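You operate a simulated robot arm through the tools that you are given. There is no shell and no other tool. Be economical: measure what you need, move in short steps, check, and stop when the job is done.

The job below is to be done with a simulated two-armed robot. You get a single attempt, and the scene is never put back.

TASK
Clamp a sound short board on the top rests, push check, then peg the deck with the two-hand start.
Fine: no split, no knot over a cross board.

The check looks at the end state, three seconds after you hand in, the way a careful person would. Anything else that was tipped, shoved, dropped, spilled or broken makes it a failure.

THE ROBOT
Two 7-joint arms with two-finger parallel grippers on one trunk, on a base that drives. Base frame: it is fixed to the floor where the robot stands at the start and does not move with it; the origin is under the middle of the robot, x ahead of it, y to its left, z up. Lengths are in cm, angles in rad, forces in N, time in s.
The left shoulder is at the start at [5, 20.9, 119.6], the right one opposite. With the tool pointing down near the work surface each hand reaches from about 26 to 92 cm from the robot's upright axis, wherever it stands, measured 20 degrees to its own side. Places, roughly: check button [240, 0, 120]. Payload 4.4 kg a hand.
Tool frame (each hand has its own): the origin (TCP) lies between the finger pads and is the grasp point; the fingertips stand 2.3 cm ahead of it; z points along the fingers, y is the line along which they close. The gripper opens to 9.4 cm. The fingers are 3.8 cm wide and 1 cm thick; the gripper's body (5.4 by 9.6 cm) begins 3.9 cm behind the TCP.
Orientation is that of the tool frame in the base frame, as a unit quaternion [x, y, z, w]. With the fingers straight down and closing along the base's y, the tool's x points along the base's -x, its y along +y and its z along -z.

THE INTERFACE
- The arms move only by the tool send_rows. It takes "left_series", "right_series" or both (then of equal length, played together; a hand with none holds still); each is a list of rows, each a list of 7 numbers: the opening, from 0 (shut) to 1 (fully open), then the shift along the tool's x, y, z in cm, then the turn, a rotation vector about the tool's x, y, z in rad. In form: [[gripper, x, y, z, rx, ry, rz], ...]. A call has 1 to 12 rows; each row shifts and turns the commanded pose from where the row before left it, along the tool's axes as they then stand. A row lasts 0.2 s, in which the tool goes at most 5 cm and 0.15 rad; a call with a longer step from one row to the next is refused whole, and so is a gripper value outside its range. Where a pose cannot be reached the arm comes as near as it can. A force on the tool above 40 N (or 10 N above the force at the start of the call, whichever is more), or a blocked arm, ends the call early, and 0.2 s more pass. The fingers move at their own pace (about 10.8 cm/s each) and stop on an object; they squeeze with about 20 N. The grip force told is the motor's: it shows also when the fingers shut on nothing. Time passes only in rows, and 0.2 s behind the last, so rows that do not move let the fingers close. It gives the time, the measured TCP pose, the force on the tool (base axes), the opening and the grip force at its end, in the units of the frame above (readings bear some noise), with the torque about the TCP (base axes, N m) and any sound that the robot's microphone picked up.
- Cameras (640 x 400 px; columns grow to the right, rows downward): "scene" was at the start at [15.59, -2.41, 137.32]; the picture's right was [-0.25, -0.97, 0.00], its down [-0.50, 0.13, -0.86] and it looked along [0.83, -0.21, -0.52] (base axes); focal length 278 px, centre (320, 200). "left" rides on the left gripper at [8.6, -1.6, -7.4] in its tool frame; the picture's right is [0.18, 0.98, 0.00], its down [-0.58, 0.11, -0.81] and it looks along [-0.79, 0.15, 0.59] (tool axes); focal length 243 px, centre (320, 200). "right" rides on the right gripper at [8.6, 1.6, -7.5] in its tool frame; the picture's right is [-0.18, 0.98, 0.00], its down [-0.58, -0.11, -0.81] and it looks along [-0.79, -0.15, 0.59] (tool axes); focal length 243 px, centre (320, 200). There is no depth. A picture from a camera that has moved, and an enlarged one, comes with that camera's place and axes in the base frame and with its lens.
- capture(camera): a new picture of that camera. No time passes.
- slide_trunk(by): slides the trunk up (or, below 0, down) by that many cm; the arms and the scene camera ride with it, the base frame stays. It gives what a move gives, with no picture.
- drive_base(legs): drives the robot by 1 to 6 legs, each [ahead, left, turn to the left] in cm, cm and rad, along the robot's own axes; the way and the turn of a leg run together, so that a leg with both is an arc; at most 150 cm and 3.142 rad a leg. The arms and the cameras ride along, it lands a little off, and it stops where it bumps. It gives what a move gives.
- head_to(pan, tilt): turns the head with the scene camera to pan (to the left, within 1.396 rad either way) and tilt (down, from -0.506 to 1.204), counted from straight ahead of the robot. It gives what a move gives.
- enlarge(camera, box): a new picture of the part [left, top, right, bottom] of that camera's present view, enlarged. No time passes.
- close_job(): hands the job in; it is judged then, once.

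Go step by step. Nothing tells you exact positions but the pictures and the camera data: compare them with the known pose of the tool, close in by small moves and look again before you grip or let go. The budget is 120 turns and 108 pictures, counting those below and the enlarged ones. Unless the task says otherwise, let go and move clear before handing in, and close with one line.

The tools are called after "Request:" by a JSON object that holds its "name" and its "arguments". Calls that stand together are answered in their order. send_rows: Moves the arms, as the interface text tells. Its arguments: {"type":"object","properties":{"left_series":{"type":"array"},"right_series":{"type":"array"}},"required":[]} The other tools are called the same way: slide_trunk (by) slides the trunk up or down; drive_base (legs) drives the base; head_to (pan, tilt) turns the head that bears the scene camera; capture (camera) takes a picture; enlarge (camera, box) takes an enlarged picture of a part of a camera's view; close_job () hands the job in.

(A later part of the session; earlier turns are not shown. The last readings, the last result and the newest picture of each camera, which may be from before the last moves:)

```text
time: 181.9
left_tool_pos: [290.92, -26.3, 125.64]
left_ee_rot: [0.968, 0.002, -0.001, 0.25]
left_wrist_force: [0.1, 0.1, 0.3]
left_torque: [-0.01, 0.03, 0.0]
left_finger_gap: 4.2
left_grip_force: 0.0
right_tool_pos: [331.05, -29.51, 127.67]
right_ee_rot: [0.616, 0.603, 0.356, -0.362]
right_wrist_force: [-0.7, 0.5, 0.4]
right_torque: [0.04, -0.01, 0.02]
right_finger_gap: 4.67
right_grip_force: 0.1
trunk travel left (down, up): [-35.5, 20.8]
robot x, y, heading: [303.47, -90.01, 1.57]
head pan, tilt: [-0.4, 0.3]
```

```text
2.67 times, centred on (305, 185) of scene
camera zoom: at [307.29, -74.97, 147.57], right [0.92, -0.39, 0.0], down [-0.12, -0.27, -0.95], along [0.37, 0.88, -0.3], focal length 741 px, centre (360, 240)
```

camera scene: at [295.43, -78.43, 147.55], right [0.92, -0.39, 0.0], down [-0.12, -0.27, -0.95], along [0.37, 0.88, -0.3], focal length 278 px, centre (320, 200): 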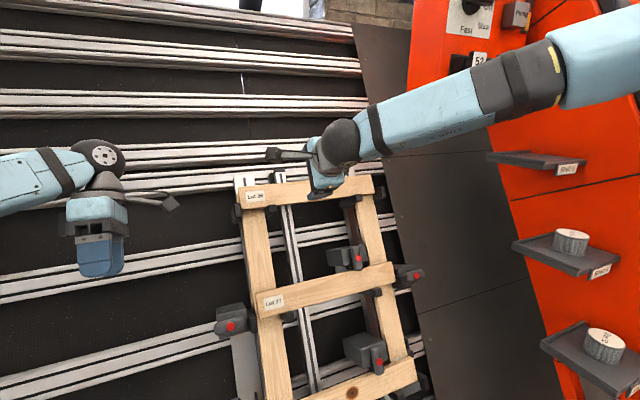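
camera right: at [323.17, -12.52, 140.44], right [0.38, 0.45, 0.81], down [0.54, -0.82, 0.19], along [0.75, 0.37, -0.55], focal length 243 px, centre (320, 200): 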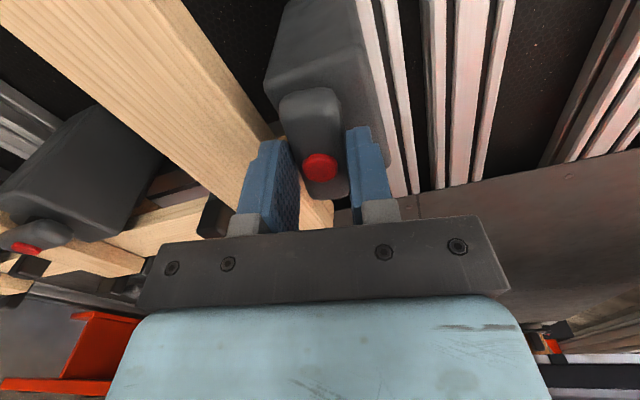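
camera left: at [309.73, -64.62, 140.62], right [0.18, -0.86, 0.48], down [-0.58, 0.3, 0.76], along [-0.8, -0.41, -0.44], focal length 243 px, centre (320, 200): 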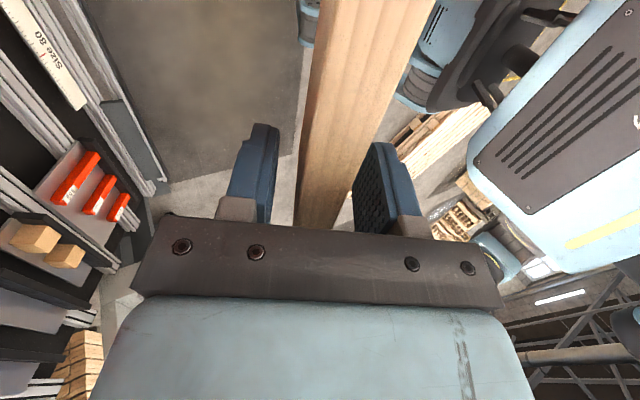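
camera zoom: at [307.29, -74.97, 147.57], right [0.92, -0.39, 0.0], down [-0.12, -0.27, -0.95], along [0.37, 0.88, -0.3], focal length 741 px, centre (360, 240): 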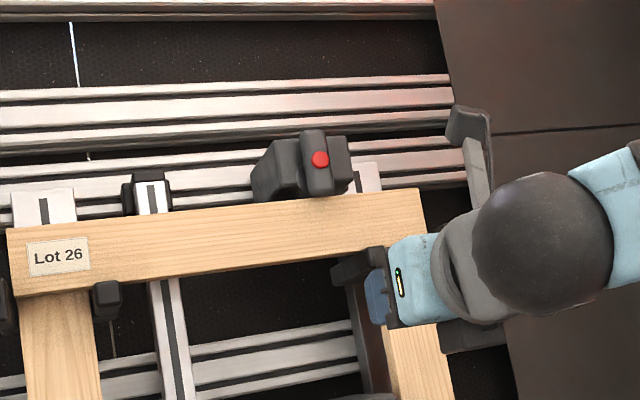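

The clamp is closed just like the others, its bar over the board's top edge. Now back off and drive over toward the check button; restore the left hand to pointing down meanwhile.

Request:
{"name": "drive_base", "arguments": {"legs": [[-40, 0, 0], [0, 88, 0]]}}

Request:
{"name": "send_rows", "arguments": {"left_series": [[0, 0, 0, 0, 0.1263, 0, 0], [0, 0, 0, 0, 0.1263, 0, 0], [0, 0, 0, 0, 0.1263, 0, 0], [0, 0, 0, 0, 0.1263, 0, 0], [0, 0, 0, -1, 0, 0, 0.1428], [0, 0, 0, -1, 0, 0, 0.1428], [0, 0, 0, -1, 0, 0, 0.1428], [0, 0, 0, -1, 0, 0, 0.1428], [0, 0, 0, -1, 0, 0, 0.1428], [0, 0, 0, -1, 0, 0, 0.1428], [0, 0, 0, -1, 0, 0, 0.1428], [0, 0, 0, -1, 0, 0, 0.1428]], "right_series": [[0, 0, 0, 0, 0, 0, 0], [0, 0, 0, 0, 0, 0, 0], [0, 0, 0, 0, 0, 0, 0], [0, 0, 0, 0, 0, 0, 0], [0, 0, 0, 0, 0, 0, 0], [0, 0, 0, 0, 0, 0, 0], [0, 0, 0, 0, 0, 0, 0], [0, 0, 0, 0, 0, 0, 0], [0, 0, 0, 0, 0, 0, 0], [0, 0, 0, 0, 0, 0, 0], [0, 0, 0, 0, 0, 0, 0], [0, 0, 0, 0, 0, 0, 0]]}}

Request:
{"name": "send_rows", "arguments": {"left_series": [[0, 0, 0, 0, 0, 0, 0.1428], [0, 0, 0, 0, 0, 0, 0.1428], [0, 0, 0, 0, 0, 0, 0.1428]]}}

Request:
{"name": "head_to", "arguments": {"pan": -0.2, "tilt": 0.35}}

Request:
{"name": "capture", "arguments": {"camera": "scene"}}

```text
time: 191.8
left_tool_pos: [205.72, -65.62, 125.63]
left_ee_rot: [0.968, 0.001, 0.0, 0.25]
left_wrist_force: [0.6, 0.7, 0.0]
left_torque: [-0.05, 0.02, 0.0]
left_finger_gap: 4.25
left_grip_force: 0.1
right_tool_pos: [245.91, -68.7, 127.68]
right_ee_rot: [0.617, 0.602, 0.357, -0.361]
right_wrist_force: [-0.4, 0.2, 0.3]
right_torque: [-0.03, -0.02, 0.0]
right_finger_gap: 4.68
right_grip_force: 0.1
trunk travel left (down, up): [-35.5, 20.8]
robot x, y, heading: [218.52, -129.64, 1.572]
head pan, tilt: [-0.4, 0.3]
```

```text
time: 194.4
left_tool_pos: [205.82, -65.73, 133.78]
left_ee_rot: [0.841, -0.54, 0.0, 0.0]
left_wrist_force: [-0.5, -0.2, 0.2]
left_torque: [0.03, 0.0, 0.0]
left_finger_gap: 0.01
left_grip_force: 20.2
right_tool_pos: [245.9, -68.69, 127.74]
right_ee_rot: [0.616, 0.602, 0.356, -0.361]
right_wrist_force: [0.4, 0.3, -0.6]
right_torque: [-0.01, 0.02, 0.01]
right_finger_gap: 0.01
right_grip_force: 19.9
trunk travel left (down, up): [-35.5, 20.8]
robot x, y, heading: [218.14, -129.89, 1.57]
head pan, tilt: [-0.4, 0.3]
```

```text
time: 195.2
left_tool_pos: [205.69, -65.66, 133.63]
left_ee_rot: [0.708, -0.706, 0.0, 0.0]
left_wrist_force: [0.3, -0.2, -0.6]
left_torque: [0.02, 0.01, 0.02]
left_finger_gap: 0.02
left_grip_force: 20.3
right_tool_pos: [245.87, -68.57, 127.83]
right_ee_rot: [0.616, 0.602, 0.358, -0.361]
right_wrist_force: [-0.2, -0.7, -0.4]
right_torque: [0.01, 0.01, 0.02]
right_finger_gap: 0.0
right_grip_force: 20.0
trunk travel left (down, up): [-35.5, 20.8]
robot x, y, heading: [218.32, -129.49, 1.57]
head pan, tilt: [-0.4, 0.3]
```

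```text
time: 196.0
left_tool_pos: [205.75, -65.58, 133.62]
left_ee_rot: [0.708, -0.706, 0.0, 0.0]
left_wrist_force: [0.8, -0.5, 0.4]
left_torque: [0.02, -0.03, 0.0]
left_finger_gap: 0.01
left_grip_force: 19.6
right_tool_pos: [245.86, -68.68, 127.64]
right_ee_rot: [0.616, 0.602, 0.356, -0.361]
right_wrist_force: [-0.5, 0.1, -0.9]
right_torque: [0.02, 0.01, -0.01]
right_finger_gap: 0.01
right_grip_force: 19.7
trunk travel left (down, up): [-35.5, 20.8]
robot x, y, heading: [218.77, -129.26, 1.573]
head pan, tilt: [-0.201, 0.351]
```

```text
22 pictures are left
camera scene: at [220.3, -113.66, 147.1], right [0.98, -0.2, 0.0], down [-0.07, -0.34, -0.94], along [0.19, 0.92, -0.34], focal length 278 px, centre (320, 200)
```

scene: 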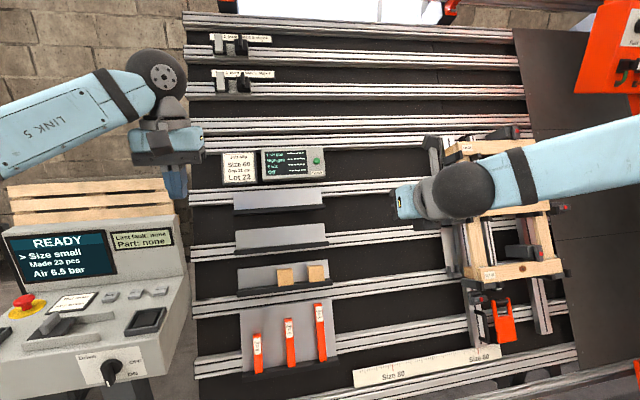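

Check button is near (241.7, −1, 123). Drive in so the closed right fingertips line up with it.

Request:
{"name": "drive_base", "arguments": {"legs": [[40, 4.2, 0]]}}

Request:
{"name": "send_rows", "arguments": {"right_series": [[0, 1.94, 0, 3.5, 0, 0, 0], [0, 1.94, 0, 3.5, 0, 0, 0], [0, 0, 0, 0, 0, 0, 0]]}}

Request:
{"name": "enlarge", "arguments": {"camera": "scene", "box": [220, 80, 420, 220]}}

Request:
{"name": "capture", "arguments": {"camera": "right"}}

```text
time: 198.5
left_tool_pos: [202.16, -25.96, 133.68]
left_ee_rot: [-0.705, 0.709, 0.0, 0.0]
left_wrist_force: [-0.1, 1.2, -1.3]
left_torque: [0.04, -0.02, 0.02]
left_finger_gap: 0.02
left_grip_force: 19.4
right_tool_pos: [242.18, -29.38, 127.79]
right_ee_rot: [0.619, 0.6, 0.358, -0.359]
right_wrist_force: [0.7, -0.2, 0.1]
right_torque: [-0.01, 0.04, 0.02]
right_finger_gap: 0.0
right_grip_force: 19.8
trunk travel left (down, up): [-35.5, 20.8]
robot x, y, heading: [214.31, -89.77, 1.559]
head pan, tilt: [-0.201, 0.351]
```

```text
time: 199.3
left_tool_pos: [202.14, -26.11, 133.64]
left_ee_rot: [-0.705, 0.71, 0.002, 0.0]
left_wrist_force: [0.0, 0.3, 0.0]
left_torque: [0.04, -0.02, -0.01]
left_finger_gap: 0.01
left_grip_force: 20.0
right_tool_pos: [242.62, -21.72, 127.81]
right_ee_rot: [0.619, 0.599, 0.358, -0.36]
right_wrist_force: [-1.1, -0.8, -0.4]
right_torque: [0.0, 0.02, -0.02]
right_finger_gap: 0.0
right_grip_force: 19.5
trunk travel left (down, up): [-35.5, 20.8]
robot x, y, heading: [214.15, -90.22, 1.563]
head pan, tilt: [-0.201, 0.351]
```

```text
2.86 times, centred on (320, 150) of scene
camera zoom: at [216.31, -74.24, 147.12], right [0.98, -0.21, 0.0], down [-0.07, -0.34, -0.94], along [0.2, 0.92, -0.34], focal length 794 px, centre (320, 343)
```

zoom: 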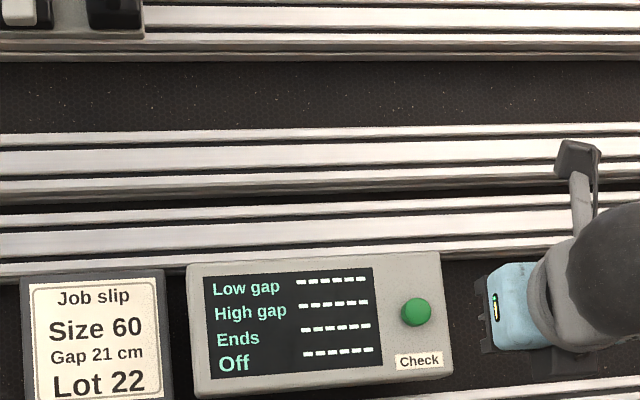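

```text
20 pictures are left
camera right: at [244.26, -24.02, 138.93], right [0.98, -0.11, -0.18], down [-0.13, -0.98, -0.12], along [-0.16, 0.14, -0.98], focal length 243 px, centre (320, 200)
```

right: 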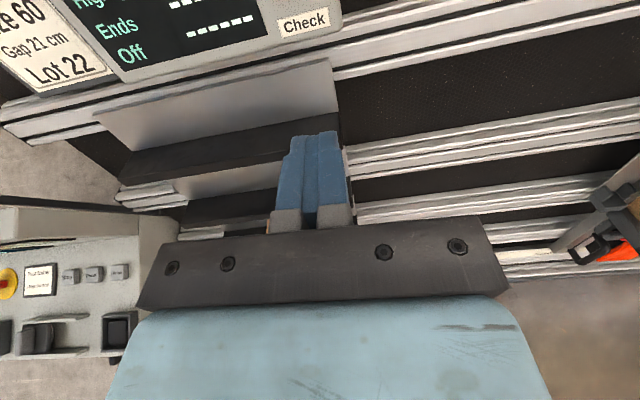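

Button refined to (240.6, −6.4, 124.5). Align and approach to ~3 cm.

Request:
{"name": "send_rows", "arguments": {"right_series": [[0, 2.3, -1, 0, 0, 0, 0], [0, 2.2, -1, 0, 0, 0, 0], [0, 0, 0, 3, 0, 0, 0], [0, 0, 0, 3, 0, 0, 0], [0, 0, 0, 3, 0, 0, 0], [0, 0, 0, 0, 0, 0, 0]]}}

Request:
{"name": "capture", "arguments": {"camera": "right"}}

Request:
{"name": "enlarge", "arguments": {"camera": "scene", "box": [260, 120, 400, 220]}}

```text
time: 200.7
left_tool_pos: [202.16, -26.05, 133.63]
left_ee_rot: [-0.705, 0.709, 0.0, -0.001]
left_wrist_force: [0.1, -0.1, -0.1]
left_torque: [-0.02, 0.02, 0.03]
left_finger_gap: 0.0
left_grip_force: 19.8
right_tool_pos: [240.97, -11.3, 126.89]
right_ee_rot: [0.618, 0.6, 0.358, -0.361]
right_wrist_force: [-0.3, 0.0, 0.5]
right_torque: [0.01, 0.01, 0.0]
right_finger_gap: 0.02
right_grip_force: 20.0
trunk travel left (down, up): [-35.5, 20.8]
robot x, y, heading: [214.21, -89.87, 1.562]
head pan, tilt: [-0.201, 0.351]
```

```text
19 pictures are left
camera right: at [242.57, -13.71, 138.15], right [0.98, -0.11, -0.18], down [-0.13, -0.98, -0.12], along [-0.16, 0.14, -0.98], focal length 243 px, centre (320, 200)
```

right: 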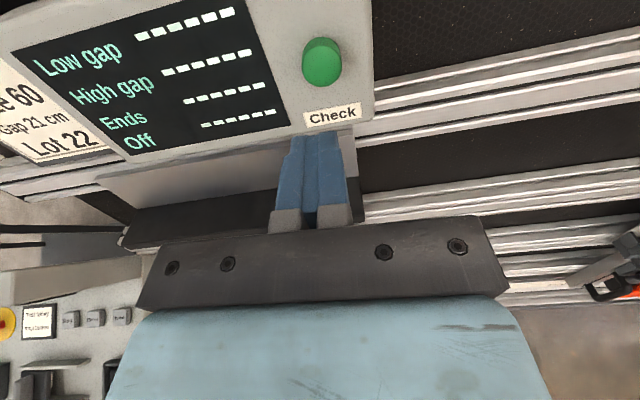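

```text
4.00 times, centred on (330, 170) of scene
camera zoom: at [216.29, -74.19, 147.11], right [0.98, -0.21, 0.0], down [-0.07, -0.34, -0.94], along [0.2, 0.92, -0.34], focal length 1111 px, centre (280, 320)
```

zoom: 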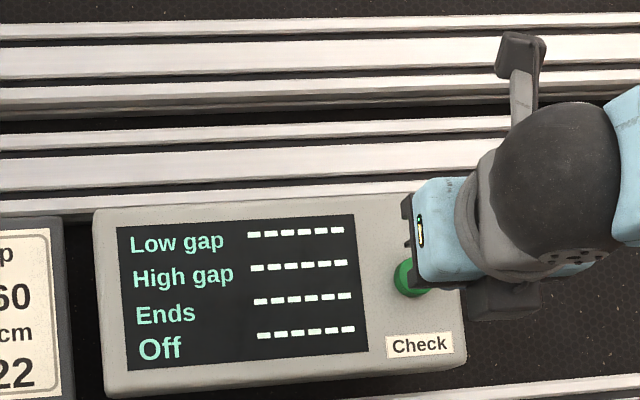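

Better fix from the wrist view: button at (241.1, −2.2, 123.1), about 7.5 cm ahead of the fingertips and 1 cm up-slope. Advance and press.

Request:
{"name": "send_rows", "arguments": {"right_series": [[0, 1, 0, 2, 0, 0, 0], [0, 0, 0, 2, 0, 0, 0], [0, 0, 0, 1.5, 0, 0, 0], [0, 0, 0, 0, 0, 0, 0]]}}

Request:
{"name": "capture", "arguments": {"camera": "right"}}

```text
time: 201.7
left_tool_pos: [202.15, -25.84, 133.59]
left_ee_rot: [-0.705, 0.71, -0.001, 0.0]
left_wrist_force: [-0.1, -0.4, 0.2]
left_torque: [0.0, 0.01, -0.01]
left_finger_gap: 0.0
left_grip_force: 19.9
right_tool_pos: [241.04, -6.28, 125.59]
right_ee_rot: [0.618, 0.6, 0.358, -0.361]
right_wrist_force: [-0.6, -0.4, 0.5]
right_torque: [-0.01, 0.01, -0.02]
right_finger_gap: 0.01
right_grip_force: 20.0
right hand out of reach, approached as far as the arm can: row 3
trunk travel left (down, up): [-35.5, 20.8]
robot x, y, heading: [213.89, -89.64, 1.56]
head pan, tilt: [-0.201, 0.351]
```

```text
17 pictures are left
camera right: at [242.77, -8.63, 136.66], right [0.98, -0.11, -0.18], down [-0.13, -0.98, -0.12], along [-0.16, 0.14, -0.98], focal length 243 px, centre (320, 200)
```

right: 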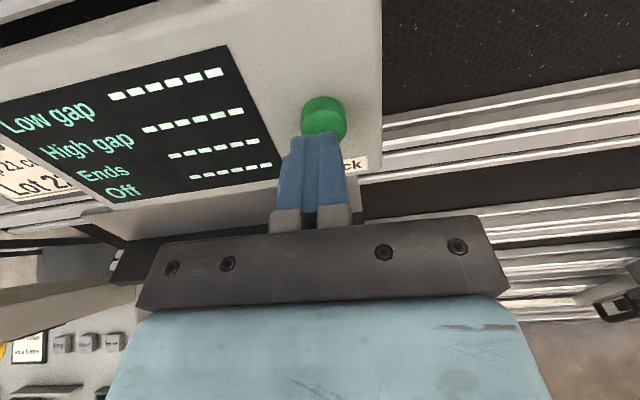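

Out of reach by ~3 cm. Back the hand off slightly, drive 4 cm closer, then press.

Request:
{"name": "send_rows", "arguments": {"right_series": [[0, 0, 0, -3, 0, 0, 0], [0, 0, 0, 0, 0, 0, 0]]}}

Request:
{"name": "drive_base", "arguments": {"legs": [[4, 0, 0]]}}

Request:
{"name": "capture", "arguments": {"camera": "right"}}

```text
time: 202.3
left_tool_pos: [202.06, -25.54, 133.52]
left_ee_rot: [-0.705, 0.71, 0.0, 0.0]
left_wrist_force: [-0.4, 0.6, -0.6]
left_torque: [-0.05, -0.01, 0.0]
left_finger_gap: 0.01
left_grip_force: 20.4
right_tool_pos: [240.95, -8.93, 126.76]
right_ee_rot: [0.62, 0.599, 0.358, -0.359]
right_wrist_force: [0.3, 0.0, 0.4]
right_torque: [-0.01, -0.02, 0.0]
right_finger_gap: 0.01
right_grip_force: 19.6
trunk travel left (down, up): [-35.5, 20.8]
robot x, y, heading: [214.17, -89.93, 1.56]
head pan, tilt: [-0.201, 0.351]
```

```text
time: 203.3
left_tool_pos: [202.22, -22.05, 133.39]
left_ee_rot: [-0.705, 0.71, -0.001, -0.002]
left_wrist_force: [0.2, 0.1, -0.7]
left_torque: [-0.03, -0.02, -0.01]
left_finger_gap: 0.0
left_grip_force: 20.0
right_tool_pos: [241.06, -5.19, 126.59]
right_ee_rot: [0.62, 0.599, 0.357, -0.358]
right_wrist_force: [-0.5, 0.4, -0.1]
right_torque: [-0.01, 0.01, 0.04]
right_finger_gap: 0.01
right_grip_force: 19.8
trunk travel left (down, up): [-35.5, 20.8]
robot x, y, heading: [214.24, -86.51, 1.561]
head pan, tilt: [-0.201, 0.351]
stopped in leg 1: the robot was blocked; the commanded pose is now the measured one
```

```text
16 pictures are left
camera right: at [242.67, -7.48, 137.68], right [0.98, -0.11, -0.18], down [-0.14, -0.98, -0.11], along [-0.16, 0.13, -0.98], focal length 243 px, centre (320, 200)
```

right: 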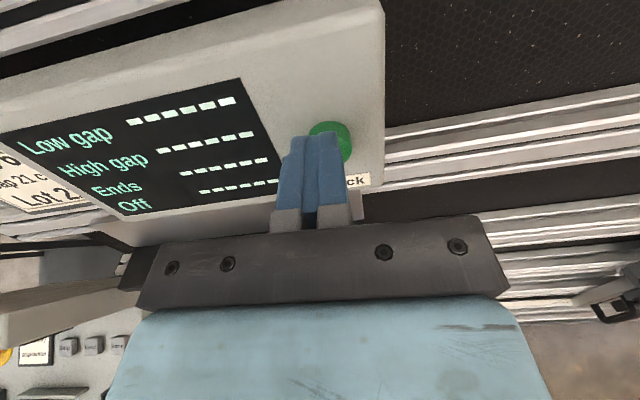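

The base touched something and stopped (I'll not push further). Shift 1.6 cm down-slope, 0.5 cm right, then press.

Request:
{"name": "send_rows", "arguments": {"right_series": [[0, -1.6, 0.5, 0, 0, 0, 0], [0, 0, 0, 0.7, 0, 0, 0], [0, 0, 0, 0.6, 0, 0, 0], [0, 0, 0, 0.5, 0, 0, 0], [0, 0, 0, 0.4, 0, 0, 0], [0, 0, 0, 0.4, 0, 0, 0], [0, 0, 0, 0.3, 0, 0, 0], [0, 0, 0, 0, 0, 0, 0]]}}

Request:
{"name": "capture", "arguments": {"camera": "right"}}

```text
time: 205.1
left_tool_pos: [202.2, -22.76, 133.65]
left_ee_rot: [-0.705, 0.709, 0.0, 0.001]
left_wrist_force: [0.3, 0.4, 0.5]
left_torque: [0.03, -0.01, 0.0]
left_finger_gap: 0.0
left_grip_force: 20.0
right_tool_pos: [241.33, -4.05, 124.2]
right_ee_rot: [0.618, 0.599, 0.359, -0.361]
right_wrist_force: [-1.4, -10.8, 1.7]
right_torque: [-0.1, -0.01, 0.05]
right_finger_gap: 0.0
right_grip_force: 20.0
trunk travel left (down, up): [-35.5, 20.8]
robot x, y, heading: [214.19, -86.39, 1.567]
head pan, tilt: [-0.201, 0.351]
```

```text
15 pictures are left
camera right: at [243.13, -6.46, 135.33], right [0.98, -0.11, -0.18], down [-0.13, -0.98, -0.12], along [-0.16, 0.14, -0.98], focal length 243 px, centre (320, 200)
```

right: 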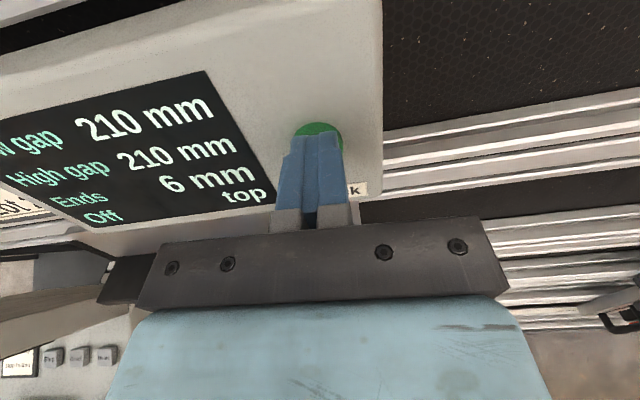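

Check reads Low gap 210, High gap 210, but Ends 6 mm off at the top board. I must shift the top board 6 mm endwise. Release the button, back out and view the deck squarely to see the direction.

Request:
{"name": "send_rows", "arguments": {"right_series": [[0, 0, 0, -3, 0, 0, 0], [0, 0, 0, -4, 0, 0, 0], [0, 0, 0, -4, 0, 0, 0], [0, 0, 0, -4, 0, 0, 0], [0, 0, 0, 0, 0, 0, 0]]}}

Request:
{"name": "drive_base", "arguments": {"legs": [[-30, 0, 0.008], [0, -102, 0]]}}

Request:
{"name": "head_to", "arguments": {"pan": 0.0, "tilt": 0.45}}

Request:
{"name": "enlarge", "arguments": {"camera": "scene", "box": [230, 80, 410, 240]}}

```text
time: 206.3
left_tool_pos: [202.22, -22.44, 133.64]
left_ee_rot: [-0.705, 0.709, 0.0, 0.0]
left_wrist_force: [0.4, -0.3, -0.1]
left_torque: [-0.01, -0.03, 0.02]
left_finger_gap: 0.0
left_grip_force: 20.2
right_tool_pos: [241.12, -16.88, 131.16]
right_ee_rot: [0.62, 0.6, 0.357, -0.359]
right_wrist_force: [0.1, 0.3, -0.4]
right_torque: [0.02, 0.05, 0.01]
right_finger_gap: 0.0
right_grip_force: 19.6
trunk travel left (down, up): [-35.5, 20.8]
robot x, y, heading: [214.17, -86.39, 1.562]
head pan, tilt: [-0.201, 0.351]
```

```text
time: 217.1
left_tool_pos: [303.66, -53.52, 133.66]
left_ee_rot: [-0.699, 0.715, 0.0, 0.0]
left_wrist_force: [0.2, 0.4, -0.6]
left_torque: [-0.01, -0.02, 0.0]
left_finger_gap: 0.0
left_grip_force: 19.8
right_tool_pos: [342.6, -48.3, 131.2]
right_ee_rot: [0.624, 0.594, 0.361, -0.357]
right_wrist_force: [0.0, 0.6, -0.3]
right_torque: [-0.03, 0.02, 0.03]
right_finger_gap: 0.02
right_grip_force: 19.6
trunk travel left (down, up): [-35.5, 20.8]
robot x, y, heading: [314.68, -117.49, 1.544]
head pan, tilt: [-0.201, 0.351]
```

```text
time: 217.8
left_tool_pos: [303.69, -53.5, 133.67]
left_ee_rot: [-0.7, 0.714, 0.0, 0.0]
left_wrist_force: [0.5, -0.5, -0.3]
left_torque: [0.02, 0.01, -0.01]
left_finger_gap: 0.0
left_grip_force: 19.9
right_tool_pos: [342.68, -48.38, 131.21]
right_ee_rot: [0.623, 0.595, 0.36, -0.357]
right_wrist_force: [0.2, -0.2, -0.5]
right_torque: [-0.01, 0.0, -0.01]
right_finger_gap: 0.0
right_grip_force: 20.4
trunk travel left (down, up): [-35.5, 20.8]
robot x, y, heading: [314.66, -117.49, 1.547]
head pan, tilt: [0.0, 0.45]
```

```text
2.50 times, centred on (320, 160) of scene
camera zoom: at [315.28, -101.78, 146.18], right [1.0, -0.02, 0.0], down [-0.01, -0.43, -0.9], along [0.02, 0.9, -0.43], focal length 695 px, centre (320, 300)
```

zoom: 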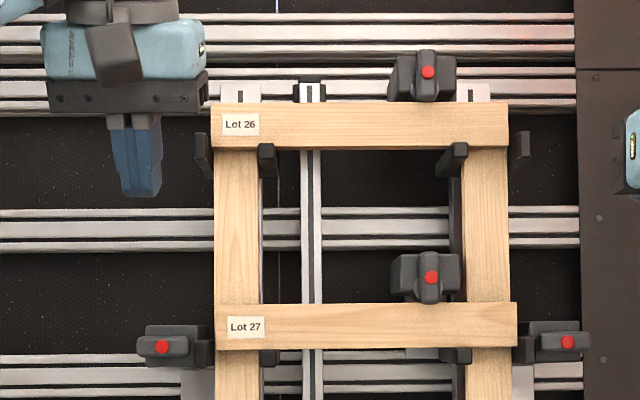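

Seen squarely, Lot 26 sits ~6–8 mm too far left compared with Lot 27. I'll push its left end +x by 6 mm with the closed left fingers. Position the base first.

Request:
{"name": "send_rows", "arguments": {"right_series": [[0, 0, 0, -4, 0, 0, 0], [0, 0, 0, -4, 0, 0, 0], [0, 0, 0, 0, 0, 0, 0]]}}

Request:
{"name": "drive_base", "arguments": {"legs": [[24, 5, 0.024]]}}

Request:
{"name": "head_to", "arguments": {"pan": 0.0, "tilt": 0.35}}

```text
time: 218.6
left_tool_pos: [303.61, -53.35, 133.51]
left_ee_rot: [-0.7, 0.714, 0.0, 0.0]
left_wrist_force: [0.2, -0.1, -0.6]
left_torque: [0.01, 0.0, 0.0]
left_finger_gap: 0.0
left_grip_force: 20.3
right_tool_pos: [342.29, -55.2, 135.35]
right_ee_rot: [0.624, 0.594, 0.361, -0.356]
right_wrist_force: [0.2, 0.3, -0.4]
right_torque: [-0.01, 0.0, -0.01]
right_finger_gap: 0.0
right_grip_force: 19.6
trunk travel left (down, up): [-35.5, 20.8]
robot x, y, heading: [315.08, -117.27, 1.547]
head pan, tilt: [0.0, 0.45]
```

```text
time: 220.4
left_tool_pos: [297.78, -29.86, 133.72]
left_ee_rot: [-0.706, 0.708, 0.001, 0.001]
left_wrist_force: [-0.4, 0.1, -0.1]
left_torque: [0.05, 0.0, 0.0]
left_finger_gap: 0.0
left_grip_force: 19.6
right_tool_pos: [336.32, -30.98, 135.34]
right_ee_rot: [0.618, 0.6, 0.358, -0.361]
right_wrist_force: [-0.3, 0.1, 0.2]
right_torque: [-0.01, -0.04, 0.01]
right_finger_gap: 0.0
right_grip_force: 19.5
trunk travel left (down, up): [-35.5, 20.8]
robot x, y, heading: [309.92, -93.6, 1.565]
head pan, tilt: [0.0, 0.45]
```

```text
time: 221.1
left_tool_pos: [297.72, -29.63, 133.65]
left_ee_rot: [-0.706, 0.708, 0.0, 0.0]
left_wrist_force: [-0.5, -0.4, 0.2]
left_torque: [0.01, -0.01, 0.03]
left_finger_gap: 0.01
left_grip_force: 20.1
right_tool_pos: [336.24, -30.81, 135.28]
right_ee_rot: [0.618, 0.601, 0.358, -0.36]
right_wrist_force: [-0.3, -0.8, -0.3]
right_torque: [0.02, -0.02, 0.01]
right_finger_gap: 0.01
right_grip_force: 19.8
trunk travel left (down, up): [-35.5, 20.8]
robot x, y, heading: [310.08, -93.62, 1.563]
head pan, tilt: [0.0, 0.351]
```

Request:
{"name": "send_rows", "arguments": {"left_series": [[0, -4.1, 0, 0, 0, 0, 0], [0, -4.1, 0, 0, 0, 0, 0], [0, -4.1, 0, 0, 0, 0, 0], [0, -4.1, 0, 0, 0, 0, 0], [0, -4, 0, 0, 0, 0, 0], [0, 0, 0, 2.5, 0, 0, 0], [0, 0, 0, 2.2, 0, 0, 0], [0, 0, 0, 0, 0, 0, 0]]}}

Request:
{"name": "enlarge", "arguments": {"camera": "scene", "box": [220, 130, 420, 270]}}

```text
time: 222.9
left_tool_pos: [297.66, -11.55, 128.88]
left_ee_rot: [-0.705, 0.709, 0.0, 0.001]
left_wrist_force: [0.5, 0.3, 0.0]
left_torque: [0.0, -0.02, -0.04]
left_finger_gap: 0.0
left_grip_force: 20.0
left hand out of reach, approached as far as the arm can: row 5
right_tool_pos: [336.35, -30.9, 135.41]
right_ee_rot: [0.617, 0.6, 0.358, -0.362]
right_wrist_force: [-0.3, -0.2, 1.9]
right_torque: [-0.01, -0.01, -0.02]
right_finger_gap: 0.0
right_grip_force: 20.1
trunk travel left (down, up): [-35.5, 20.8]
robot x, y, heading: [309.91, -93.52, 1.567]
head pan, tilt: [0.0, 0.351]
```

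```text
2.86 times, centred on (320, 200) of scene
camera zoom: at [310.18, -77.76, 147.11], right [1.0, 0.0, 0.0], down [0.0, -0.34, -0.94], along [0.0, 0.94, -0.34], focal length 794 px, centre (320, 200)
```

zoom: 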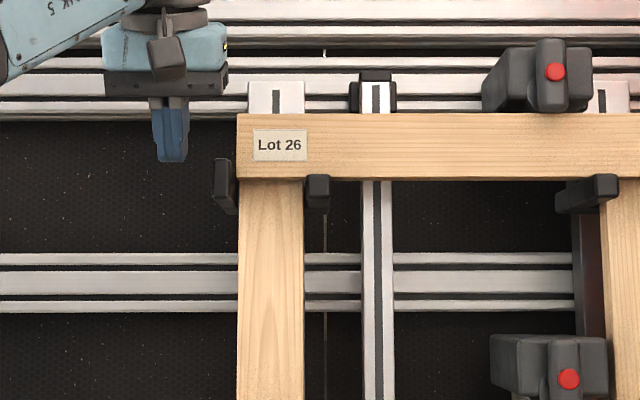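

Need ~2.5 cm more forward; nudge the base ahead 3 cm (fingers stay left of the board).

Request:
{"name": "drive_base", "arguments": {"legs": [[3, 0, 0]]}}

Request:
{"name": "send_rows", "arguments": {"left_series": [[0, 0, -1, 0, 0, 0, 0], [0, 0, -1, 0, 0, 0, 0], [0, 0, 0, 0, 0, 0, 0]]}}

Request:
{"name": "enlarge", "arguments": {"camera": "scene", "box": [240, 140, 340, 220]}}

```text
time: 223.7
left_tool_pos: [297.57, -8.72, 129.21]
left_ee_rot: [-0.706, 0.708, 0.001, 0.002]
left_wrist_force: [0.9, -1.5, 0.8]
left_torque: [0.01, -0.02, -0.01]
left_finger_gap: 0.01
left_grip_force: 19.8
right_tool_pos: [336.22, -28.14, 135.66]
right_ee_rot: [0.617, 0.6, 0.358, -0.362]
right_wrist_force: [1.1, -1.0, 0.2]
right_torque: [-0.01, 0.01, 0.01]
right_finger_gap: 0.0
right_grip_force: 19.6
trunk travel left (down, up): [-35.5, 20.8]
robot x, y, heading: [310.03, -90.38, 1.571]
head pan, tilt: [0.0, 0.351]
```

```text
time: 224.5
left_tool_pos: [299.48, -8.47, 128.81]
left_ee_rot: [-0.707, 0.708, 0.0, 0.001]
left_wrist_force: [0.1, 0.9, -0.2]
left_torque: [0.02, 0.0, 0.01]
left_finger_gap: 0.0
left_grip_force: 19.8
right_tool_pos: [336.23, -27.8, 135.39]
right_ee_rot: [0.617, 0.601, 0.358, -0.36]
right_wrist_force: [0.1, -0.9, -0.5]
right_torque: [-0.01, -0.01, 0.0]
right_finger_gap: 0.0
right_grip_force: 19.5
trunk travel left (down, up): [-35.5, 20.8]
robot x, y, heading: [309.99, -90.41, 1.566]
head pan, tilt: [0.0, 0.351]
```

```text
5.00 times, centred on (290, 180) of scene
camera zoom: at [310.12, -74.6, 147.09], right [1.0, 0.0, 0.0], down [0.0, -0.34, -0.94], along [0.0, 0.94, -0.34], focal length 1389 px, centre (470, 300)
```

zoom: 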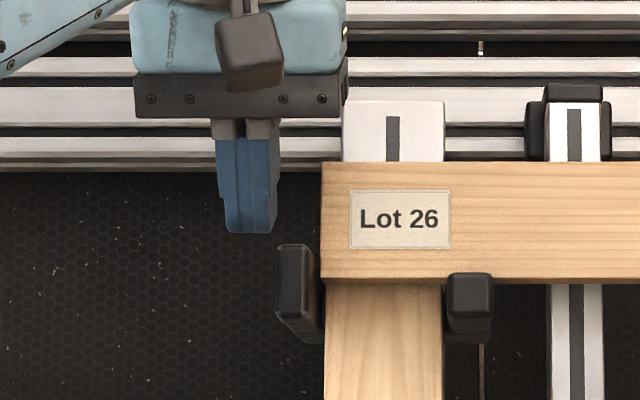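

Request:
{"name": "send_rows", "arguments": {"left_series": [[0, 0, -0.7, 0, 0, 0, 0], [0, 0, -0.6, 0, 0, 0, 0], [0, 0, 0, 0, 0, 0, 0]]}}

Request:
{"name": "send_rows", "arguments": {"left_series": [[0, 0, -0.2, 0, 0, 0, 0], [0, 0, 0, 0, 0, 0, 0]]}}

Request:
{"name": "send_rows", "arguments": {"left_series": [[0, 0, -0.2, 0, 0, 0, 0], [0, 0, 0, 0, 0, 0, 0]]}}

```text
time: 225.3
left_tool_pos: [300.74, -8.3, 128.98]
left_ee_rot: [-0.706, 0.708, 0.001, 0.0]
left_wrist_force: [0.0, 0.0, 0.5]
left_torque: [-0.01, 0.0, -0.01]
left_finger_gap: 0.0
left_grip_force: 19.9
right_tool_pos: [336.29, -27.77, 135.49]
right_ee_rot: [0.618, 0.6, 0.358, -0.36]
right_wrist_force: [-0.7, 0.8, 0.8]
right_torque: [0.01, 0.05, -0.06]
right_finger_gap: 0.01
right_grip_force: 20.2
trunk travel left (down, up): [-35.5, 20.8]
robot x, y, heading: [310.12, -90.45, 1.571]
head pan, tilt: [0.0, 0.351]
```

```text
time: 225.9
left_tool_pos: [301.06, -8.55, 128.98]
left_ee_rot: [-0.706, 0.708, 0.0, 0.0]
left_wrist_force: [0.6, -1.1, 0.3]
left_torque: [0.01, -0.02, 0.0]
left_finger_gap: 0.0
left_grip_force: 20.0
right_tool_pos: [336.24, -27.85, 135.38]
right_ee_rot: [0.617, 0.6, 0.358, -0.361]
right_wrist_force: [0.3, -0.2, -0.6]
right_torque: [-0.03, -0.01, -0.03]
right_finger_gap: 0.0
right_grip_force: 19.8
trunk travel left (down, up): [-35.5, 20.8]
robot x, y, heading: [310.14, -90.46, 1.569]
head pan, tilt: [0.0, 0.351]
```

```text
time: 226.5
left_tool_pos: [301.17, -8.46, 128.74]
left_ee_rot: [-0.706, 0.708, 0.0, 0.0]
left_wrist_force: [0.2, 1.2, 0.3]
left_torque: [-0.03, -0.03, -0.01]
left_finger_gap: 0.0
left_grip_force: 19.8
right_tool_pos: [336.26, -27.87, 135.53]
right_ee_rot: [0.617, 0.601, 0.358, -0.361]
right_wrist_force: [0.2, -0.7, -0.5]
right_torque: [-0.01, -0.04, -0.05]
right_finger_gap: 0.0
right_grip_force: 19.8
trunk travel left (down, up): [-35.5, 20.8]
robot x, y, heading: [310.15, -90.8, 1.568]
head pan, tilt: [0.0, 0.351]
```

No contact yet; continue in 2 mm steps, watching the x force.

Request:
{"name": "send_rows", "arguments": {"left_series": [[0, 0, -0.2, 0, 0, 0, 0], [0, 0, 0, 0, 0, 0, 0]]}}

Request:
{"name": "send_rows", "arguments": {"left_series": [[0, 0, -0.2, 0, 0, 0, 0], [0, 0, 0, 0, 0, 0, 0]]}}

Request:
{"name": "send_rows", "arguments": {"left_series": [[0, 0, -0.2, 0, 0, 0, 0], [0, 0, 0, 0, 0, 0, 0]]}}

Request:
{"name": "enlarge", "arguments": {"camera": "scene", "box": [240, 140, 340, 220]}}

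```text
time: 227.1
left_tool_pos: [301.53, -8.52, 128.96]
left_ee_rot: [-0.706, 0.708, 0.001, 0.0]
left_wrist_force: [0.0, 0.4, 0.4]
left_torque: [0.01, -0.01, -0.01]
left_finger_gap: 0.01
left_grip_force: 20.2
right_tool_pos: [336.31, -27.93, 135.37]
right_ee_rot: [0.617, 0.601, 0.358, -0.361]
right_wrist_force: [-0.1, 0.0, -0.3]
right_torque: [0.0, -0.01, 0.01]
right_finger_gap: 0.01
right_grip_force: 19.9
trunk travel left (down, up): [-35.5, 20.8]
robot x, y, heading: [309.87, -90.55, 1.563]
head pan, tilt: [0.0, 0.351]
```

```text
time: 227.7
left_tool_pos: [301.65, -8.5, 129.02]
left_ee_rot: [-0.707, 0.707, 0.0, 0.0]
left_wrist_force: [-1.0, -0.7, -0.1]
left_torque: [0.01, 0.03, 0.02]
left_finger_gap: 0.01
left_grip_force: 20.3
right_tool_pos: [336.18, -27.95, 135.43]
right_ee_rot: [0.617, 0.6, 0.358, -0.361]
right_wrist_force: [-0.5, 0.5, 0.0]
right_torque: [-0.01, -0.01, -0.02]
right_finger_gap: 0.0
right_grip_force: 20.4
trunk travel left (down, up): [-35.5, 20.8]
robot x, y, heading: [309.8, -90.36, 1.566]
head pan, tilt: [0.0, 0.351]
```

```text
time: 228.3
left_tool_pos: [301.85, -8.5, 128.99]
left_ee_rot: [-0.707, 0.707, 0.001, 0.001]
left_wrist_force: [-1.1, -1.2, -0.5]
left_torque: [0.02, 0.02, 0.0]
left_finger_gap: 0.02
left_grip_force: 20.3
right_tool_pos: [336.22, -27.85, 135.39]
right_ee_rot: [0.617, 0.601, 0.358, -0.361]
right_wrist_force: [-1.0, 0.1, -1.0]
right_torque: [0.01, 0.05, 0.03]
right_finger_gap: 0.0
right_grip_force: 20.4
trunk travel left (down, up): [-35.5, 20.8]
robot x, y, heading: [309.72, -90.61, 1.566]
head pan, tilt: [0.0, 0.351]
```

```text
5.00 times, centred on (290, 180) of scene
camera zoom: at [310.14, -74.68, 147.1], right [1.0, 0.0, 0.0], down [0.0, -0.34, -0.94], along [0.0, 0.94, -0.34], focal length 1389 px, centre (470, 300)
```

zoom: 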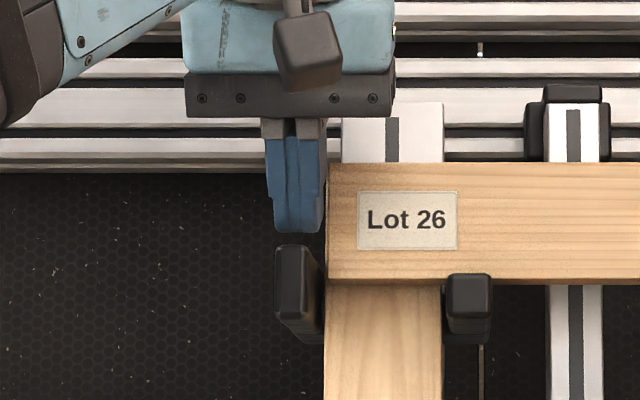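

The board has slid about 4 mm (label 350→358 px). One more 2 mm step, then withdraw.

Request:
{"name": "send_rows", "arguments": {"left_series": [[0, 0, -0.2, 0, 0, 0, 0], [0, 0, 0, 0, 0, 0, 0]]}}

Request:
{"name": "enlarge", "arguments": {"camera": "scene", "box": [240, 140, 340, 220]}}

Request:
{"name": "send_rows", "arguments": {"left_series": [[0, 0, 1, 0, 0, 0, 0], [0, 0, 2, 0, 0, 0, 0], [0, 0, 0, -4, 0, 0, 0], [0, 4, 0, 0, 0, 0, 0], [0, 4, 0, 0, 0, 0, 0], [0, 4, 0, 0, 0, 0, 0], [0, 4, 0, 0, 0, 0, 0], [0, 0, 0, 0, 0, 0, 0]]}}

```text
time: 228.9
left_tool_pos: [302.06, -8.46, 128.95]
left_ee_rot: [-0.707, 0.708, 0.002, 0.0]
left_wrist_force: [-0.8, 0.4, 0.1]
left_torque: [0.01, -0.05, 0.0]
left_finger_gap: 0.0
left_grip_force: 20.1
right_tool_pos: [336.19, -27.94, 135.35]
right_ee_rot: [0.617, 0.601, 0.358, -0.361]
right_wrist_force: [-0.4, 0.1, 0.3]
right_torque: [-0.02, -0.03, -0.01]
right_finger_gap: 0.0
right_grip_force: 20.2
trunk travel left (down, up): [-35.5, 20.8]
robot x, y, heading: [309.75, -90.42, 1.571]
head pan, tilt: [0.0, 0.351]
```

```text
5.00 times, centred on (290, 180) of scene
camera zoom: at [310.15, -74.68, 147.1], right [1.0, 0.0, 0.0], down [0.0, -0.34, -0.94], along [0.0, 0.94, -0.34], focal length 1389 px, centre (470, 300)
```

zoom: 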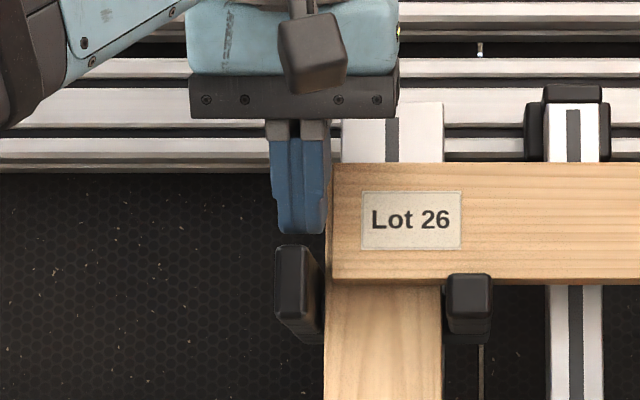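

```text
time: 230.7
left_tool_pos: [299.53, -24.48, 132.78]
left_ee_rot: [-0.707, 0.708, 0.001, 0.0]
left_wrist_force: [0.3, -0.1, 0.3]
left_torque: [-0.02, 0.05, 0.01]
left_finger_gap: 0.0
left_grip_force: 20.2
right_tool_pos: [336.46, -27.85, 135.39]
right_ee_rot: [0.617, 0.601, 0.357, -0.362]
right_wrist_force: [0.2, 0.6, 0.3]
right_torque: [-0.02, 0.02, -0.02]
right_finger_gap: 0.0
right_grip_force: 20.7
trunk travel left (down, up): [-35.5, 20.8]
robot x, y, heading: [309.79, -90.74, 1.562]
head pan, tilt: [0.0, 0.351]
```

Shifted 6 mm in total. Back to the check button.

Request:
{"name": "drive_base", "arguments": {"legs": [[-32, 0, 0], [0, 95.5, 0.004], [34, 0, 0]]}}

Request:
{"name": "capture", "arguments": {"camera": "right"}}

```text
time: 243.0
left_tool_pos: [205.6, -21.1, 132.82]
left_ee_rot: [-0.7, 0.714, 0.0, 0.001]
left_wrist_force: [-0.5, -1.2, -0.1]
left_torque: [-0.05, 0.04, 0.0]
left_finger_gap: 0.02
left_grip_force: 19.8
right_tool_pos: [242.45, -25.16, 135.45]
right_ee_rot: [0.622, 0.595, 0.361, -0.359]
right_wrist_force: [-0.1, 0.5, -0.2]
right_torque: [0.03, 0.01, 0.01]
right_finger_gap: 0.01
right_grip_force: 20.2
trunk travel left (down, up): [-35.5, 20.8]
robot x, y, heading: [215.31, -87.21, 1.555]
head pan, tilt: [0.0, 0.351]
```

```text
9 pictures are left
camera right: at [244.06, -27.6, 146.6], right [0.98, -0.12, -0.18], down [-0.15, -0.98, -0.12], along [-0.16, 0.14, -0.98], focal length 243 px, centre (320, 200)
```

right: 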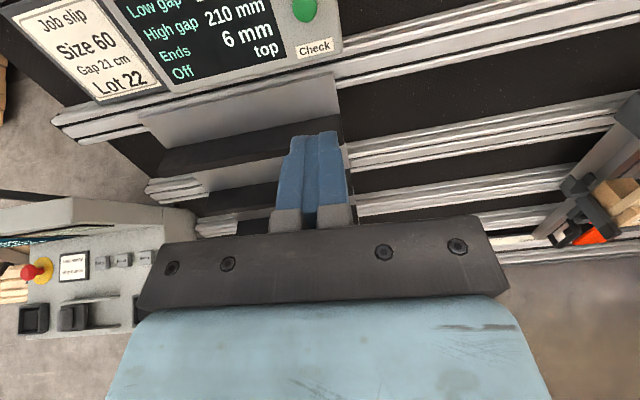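

Request:
{"name": "send_rows", "arguments": {"right_series": [[0, 0.4, -1.4, 0, 0, 0, 0], [0, 0, 0, 4, 0, 0, 0], [0, 0, 0, 4, 0, 0, 0], [0, 0, 0, 4, 0, 0, 0], [0, 0, 0, 4, 0, 0, 0], [0, 0, 0, 4, 0, 0, 0], [0, 0, 0, 1, 0, 0, 0], [0, 0, 0, 0, 0, 0, 0]]}}

```text
time: 244.8
left_tool_pos: [205.61, -21.1, 132.89]
left_ee_rot: [-0.7, 0.714, 0.0, 0.001]
left_wrist_force: [-0.2, 0.0, 0.6]
left_torque: [-0.03, 0.0, -0.02]
left_finger_gap: 0.0
left_grip_force: 20.3
right_tool_pos: [241.61, -6.44, 125.64]
right_ee_rot: [0.622, 0.595, 0.362, -0.358]
right_wrist_force: [0.3, -0.7, 0.1]
right_torque: [-0.02, 0.02, 0.01]
right_finger_gap: 0.0
right_grip_force: 19.8
trunk travel left (down, up): [-35.5, 20.8]
robot x, y, heading: [215.34, -87.29, 1.55]
head pan, tilt: [0.0, 0.351]
```

Request:
{"name": "send_rows", "arguments": {"right_series": [[0, 0, 0, 1, 0, 0, 0], [0, 0, 0, 0.8, 0, 0, 0], [0, 0, 0, 0.5, 0, 0, 0], [0, 0, 0, 0.4, 0, 0, 0], [0, 0, 0, 0.4, 0, 0, 0], [0, 0, 0, 0, 0, 0, 0]]}}

Request:
{"name": "capture", "arguments": {"camera": "right"}}

```text
time: 246.2
left_tool_pos: [205.52, -21.12, 132.8]
left_ee_rot: [-0.7, 0.714, 0.001, 0.0]
left_wrist_force: [0.0, -1.0, 0.0]
left_torque: [0.01, 0.01, 0.04]
left_finger_gap: 0.01
left_grip_force: 20.4
right_tool_pos: [242.41, -4.9, 124.48]
right_ee_rot: [0.622, 0.595, 0.361, -0.358]
right_wrist_force: [-0.3, 0.1, 0.4]
right_torque: [0.0, 0.0, -0.01]
right_finger_gap: 0.02
right_grip_force: 19.5
right hand out of reach, approached as far as the arm can: row 2, 3, 4
trunk travel left (down, up): [-35.5, 20.8]
robot x, y, heading: [215.15, -87.57, 1.543]
head pan, tilt: [0.0, 0.351]
```

```text
8 pictures are left
camera right: at [244.1, -7.35, 135.53], right [0.98, -0.12, -0.18], down [-0.15, -0.98, -0.12], along [-0.16, 0.14, -0.98], focal length 243 px, centre (320, 200)
```

right: 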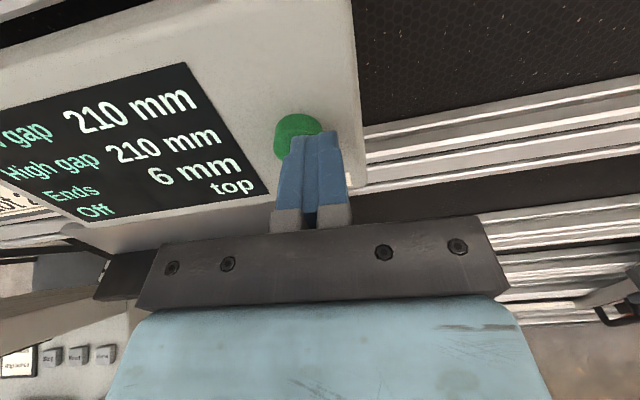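

Slightly off and 1 cm short; back off a hair, turn the base left 0.018 rad with 1 cm ahead, and press again.

Request:
{"name": "send_rows", "arguments": {"right_series": [[0, 0, 0, -0.8, 0, 0, 0], [0, 0, 0, 0, 0, 0, 0]]}}

Request:
{"name": "drive_base", "arguments": {"legs": [[0.8, 0, 0.018]]}}

```text
time: 246.8
left_tool_pos: [205.63, -21.19, 132.82]
left_ee_rot: [-0.701, 0.714, 0.001, 0.001]
left_wrist_force: [0.2, -0.2, 1.2]
left_torque: [0.01, -0.05, -0.06]
left_finger_gap: 0.0
left_grip_force: 20.3
right_tool_pos: [242.49, -5.38, 124.64]
right_ee_rot: [0.623, 0.595, 0.361, -0.358]
right_wrist_force: [-0.5, -1.4, -0.7]
right_torque: [0.01, 0.03, -0.05]
right_finger_gap: 0.03
right_grip_force: 20.1
trunk travel left (down, up): [-35.5, 20.8]
robot x, y, heading: [214.9, -87.32, 1.549]
head pan, tilt: [0.0, 0.351]
```

```text
time: 247.5
left_tool_pos: [204.58, -20.73, 132.96]
left_ee_rot: [-0.707, 0.707, 0.001, 0.001]
left_wrist_force: [-0.3, -0.6, 0.1]
left_torque: [0.03, -0.02, -0.01]
left_finger_gap: 0.0
left_grip_force: 20.2
right_tool_pos: [240.93, -4.24, 124.89]
right_ee_rot: [0.617, 0.6, 0.359, -0.362]
right_wrist_force: [0.6, 0.1, 1.2]
right_torque: [0.05, -0.02, -0.05]
right_finger_gap: 0.0
right_grip_force: 19.7
trunk travel left (down, up): [-35.5, 20.8]
robot x, y, heading: [215.46, -86.65, 1.566]
head pan, tilt: [0.0, 0.351]
```

Request:
{"name": "send_rows", "arguments": {"right_series": [[0, -0.2, 0.3, 0, 0, 0, 0], [0, 0, 0, 0.4, 0, 0, 0], [0, 0, 0, 0.4, 0, 0, 0], [0, 0, 0, 0.3, 0, 0, 0], [0, 0, 0, 0.3, 0, 0, 0], [0, 0, 0, 0, 0, 0, 0]]}}

Request:
{"name": "capture", "arguments": {"camera": "right"}}

```text
time: 248.9
left_tool_pos: [204.21, -20.94, 133.04]
left_ee_rot: [-0.707, 0.707, 0.002, 0.002]
left_wrist_force: [0.1, -0.6, -0.1]
left_torque: [-0.01, -0.02, 0.0]
left_finger_gap: 0.01
left_grip_force: 19.8
right_tool_pos: [241.21, -3.79, 124.47]
right_ee_rot: [0.616, 0.6, 0.36, -0.362]
right_wrist_force: [-5.1, -19.1, 3.6]
right_torque: [-0.25, 0.1, 0.08]
right_finger_gap: 0.02
right_grip_force: 19.4
right hand out of reach, approached as far as the arm can: row 5
trunk travel left (down, up): [-35.5, 20.8]
robot x, y, heading: [214.78, -86.61, 1.569]
head pan, tilt: [0.0, 0.351]
```

```text
7 pictures are left
camera right: at [242.82, -6.23, 135.63], right [0.98, -0.1, -0.18], down [-0.13, -0.98, -0.12], along [-0.16, 0.14, -0.98], focal length 243 px, centre (320, 200)
```

right: 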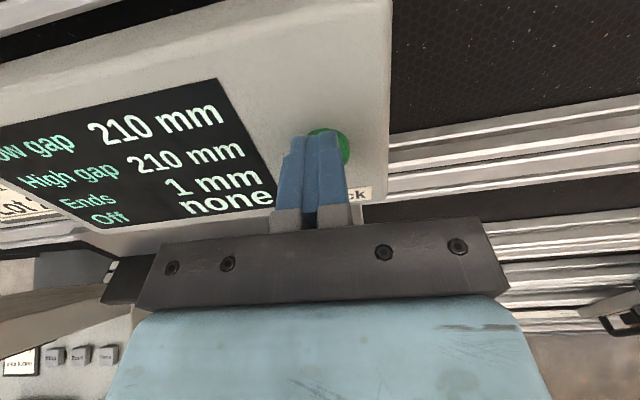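

Check now reads 210/210, Ends 1 mm, Off: none. Now go to the console: retract, drive back and left, and restore the right hand to point down.

Request:
{"name": "send_rows", "arguments": {"right_series": [[0, 0, 0, -3, 0, 0, 0], [0, 0, 0, -4, 0, 0, 0], [0, 0, 0, -4, 0, 0, 0], [0, 0, 0, -4, 0, 0, 0], [0, 0, 0, 0, 0, 0, 0]]}}

Request:
{"name": "drive_base", "arguments": {"legs": [[-48, 0, 0], [0, 49.3, 0]]}}

Request:
{"name": "send_rows", "arguments": {"right_series": [[0, 0, 0, 0, 0, 0, -0.1428], [0, 0, 0, 0, 0, 0, -0.1428], [0, 0, 0, 0, 0, 0, -0.1428], [0, 0, 0, 0, 0, 0, -0.1428], [0, 0, 0, 0, 0, 0, -0.1428], [0, 0, 0, 0, 0, 0, -0.1428], [0, 0, 0, 0, 0, 0, -0.1428], [0, 0, 0, 0, 0, 0, -0.1428], [0, 0, 0, 0, 0, 0, -0.1428], [0, 0, 0, 0, 0, 0, -0.1428], [0, 0, 0, 0, 0, 0, -0.1428], [0, 0, 0, 0, 0, 0, 0]]}}

Request:
{"name": "send_rows", "arguments": {"right_series": [[0, 0, 0, 0, 0.133, 0, 0], [0, 0, 0, 0, 0.133, 0, 0], [0, 0, 0, 0, 0.133, 0, 0], [0, 0, 0, 0, 0.133, 0, 0], [0, 0, 0, 0, 0.133, 0, 0], [0, 0, 0, 0, 0.133, 0, 0], [0, 0, 0, 0, 0.133, 0, 0], [0, 0, 0, 0, 0.133, 0, 0], [0, 0, 0, 0, 0, 0, 0]]}}

Request:
{"name": "send_rows", "arguments": {"right_series": [[0, 0, 0, 0, 0, 0, -0.1428], [0, 0, 0, 0, 0, 0, -0.1428], [0, 0, 0, 0, 0, 0, -0.1428], [0, 0, 0, 0, 0, 0, -0.1428], [0, 0, 0, 0, 0, 0, -0.1428], [0, 0, 0, 0, 0, 0, -0.1428], [0, 0, 0, 0, 0, 0, -0.1428], [0, 0, 0, 0, 0, 0, -0.1428], [0, 0, 0, 0, 0, 0, -0.1428], [0, 0, 0, 0, 0, 0, -0.1428], [0, 0, 0, 0, 0, 0, -0.1428], [0, 0, 0, 0, 0, 0, 0]]}}

```text
time: 250.1
left_tool_pos: [204.49, -20.35, 132.82]
left_ee_rot: [-0.706, 0.708, 0.0, 0.001]
left_wrist_force: [-0.1, 1.0, -0.3]
left_torque: [-0.02, -0.01, 0.02]
left_finger_gap: 0.03
left_grip_force: 20.1
right_tool_pos: [241.28, -16.77, 131.5]
right_ee_rot: [0.617, 0.601, 0.357, -0.361]
right_wrist_force: [0.5, -0.4, -0.3]
right_torque: [-0.03, 0.0, -0.01]
right_finger_gap: 0.0
right_grip_force: 19.8
trunk travel left (down, up): [-35.5, 20.8]
robot x, y, heading: [215.07, -86.4, 1.569]
head pan, tilt: [0.0, 0.351]
```

```text
time: 257.3
left_tool_pos: [155.99, -68.09, 132.86]
left_ee_rot: [-0.707, 0.708, 0.0, 0.002]
left_wrist_force: [0.4, -1.6, -0.9]
left_torque: [0.0, -0.01, -0.02]
left_finger_gap: 0.0
left_grip_force: 19.8
right_tool_pos: [192.8, -64.26, 131.47]
right_ee_rot: [0.617, 0.601, 0.358, -0.362]
right_wrist_force: [0.5, -0.3, -0.1]
right_torque: [0.0, -0.02, -0.06]
right_finger_gap: 0.0
right_grip_force: 20.5
trunk travel left (down, up): [-35.5, 20.8]
robot x, y, heading: [166.07, -133.91, 1.564]
head pan, tilt: [0.0, 0.351]
```

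```text
time: 259.9
left_tool_pos: [155.88, -67.98, 132.81]
left_ee_rot: [-0.706, 0.708, 0.0, 0.0]
left_wrist_force: [-0.4, -0.6, 0.7]
left_torque: [-0.01, -0.01, -0.02]
left_finger_gap: 0.0
left_grip_force: 19.6
right_tool_pos: [192.74, -64.24, 131.45]
right_ee_rot: [0.011, 0.861, 0.509, -0.002]
right_wrist_force: [0.4, 0.1, 0.1]
right_torque: [0.03, 0.02, -0.04]
right_finger_gap: 0.01
right_grip_force: 20.2
trunk travel left (down, up): [-35.5, 20.8]
robot x, y, heading: [166.13, -134.07, 1.565]
head pan, tilt: [0.0, 0.351]
```

```text
time: 261.9
left_tool_pos: [156.02, -68.07, 133.03]
left_ee_rot: [-0.706, 0.708, 0.001, 0.001]
left_wrist_force: [-0.1, 0.8, -0.2]
left_torque: [0.05, 0.03, 0.03]
left_finger_gap: 0.0
left_grip_force: 20.3
right_tool_pos: [192.96, -64.32, 131.65]
right_ee_rot: [0.01, 1.0, 0.003, -0.009]
right_wrist_force: [-0.6, -0.5, 0.4]
right_torque: [-0.01, 0.0, -0.01]
right_finger_gap: 0.0
right_grip_force: 19.5
trunk travel left (down, up): [-35.5, 20.8]
robot x, y, heading: [166.17, -133.92, 1.571]
head pan, tilt: [0.0, 0.351]
```

```text
time: 264.5
left_tool_pos: [155.88, -67.92, 132.85]
left_ee_rot: [-0.706, 0.708, 0.001, 0.0]
left_wrist_force: [0.6, -0.9, 0.5]
left_torque: [0.02, 0.03, 0.0]
left_finger_gap: 0.0
left_grip_force: 20.2
right_tool_pos: [192.66, -64.32, 131.43]
right_ee_rot: [-0.701, 0.713, 0.006, -0.004]
right_wrist_force: [0.6, -0.3, 0.0]
right_torque: [-0.03, 0.01, 0.03]
right_finger_gap: 0.0
right_grip_force: 20.2
trunk travel left (down, up): [-35.5, 20.8]
robot x, y, heading: [166.29, -134.01, 1.566]
head pan, tilt: [0.0, 0.351]
```

Both hands point down. View the console from here.

Request:
{"name": "head_to", "arguments": {"pan": 0.0, "tilt": 0.6}}

Request:
{"name": "enlarge", "arguments": {"camera": "scene", "box": [210, 100, 430, 240]}}

```text
time: 265.3
left_tool_pos: [155.96, -68.0, 132.9]
left_ee_rot: [-0.706, 0.708, 0.001, 0.0]
left_wrist_force: [0.3, -0.2, 0.4]
left_torque: [0.01, 0.02, 0.02]
left_finger_gap: 0.01
left_grip_force: 20.3
right_tool_pos: [192.85, -64.32, 131.41]
right_ee_rot: [-0.701, 0.714, 0.006, -0.004]
right_wrist_force: [-0.1, 0.1, 0.3]
right_torque: [0.03, 0.01, 0.03]
right_finger_gap: 0.0
right_grip_force: 20.4
trunk travel left (down, up): [-35.5, 20.8]
robot x, y, heading: [166.39, -134.31, 1.569]
head pan, tilt: [0.0, 0.6]
```

```text
2.86 times, centred on (320, 170) of scene
camera zoom: at [166.71, -118.65, 144.83], right [1.0, 0.0, 0.0], down [0.0, -0.56, -0.83], along [0.0, 0.83, -0.56], focal length 794 px, centre (320, 286)
```

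zoom: 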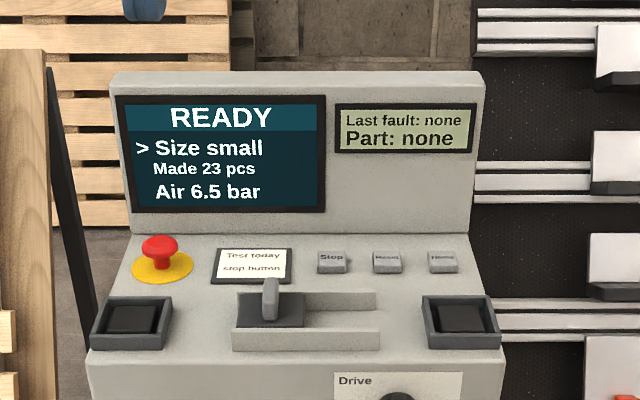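

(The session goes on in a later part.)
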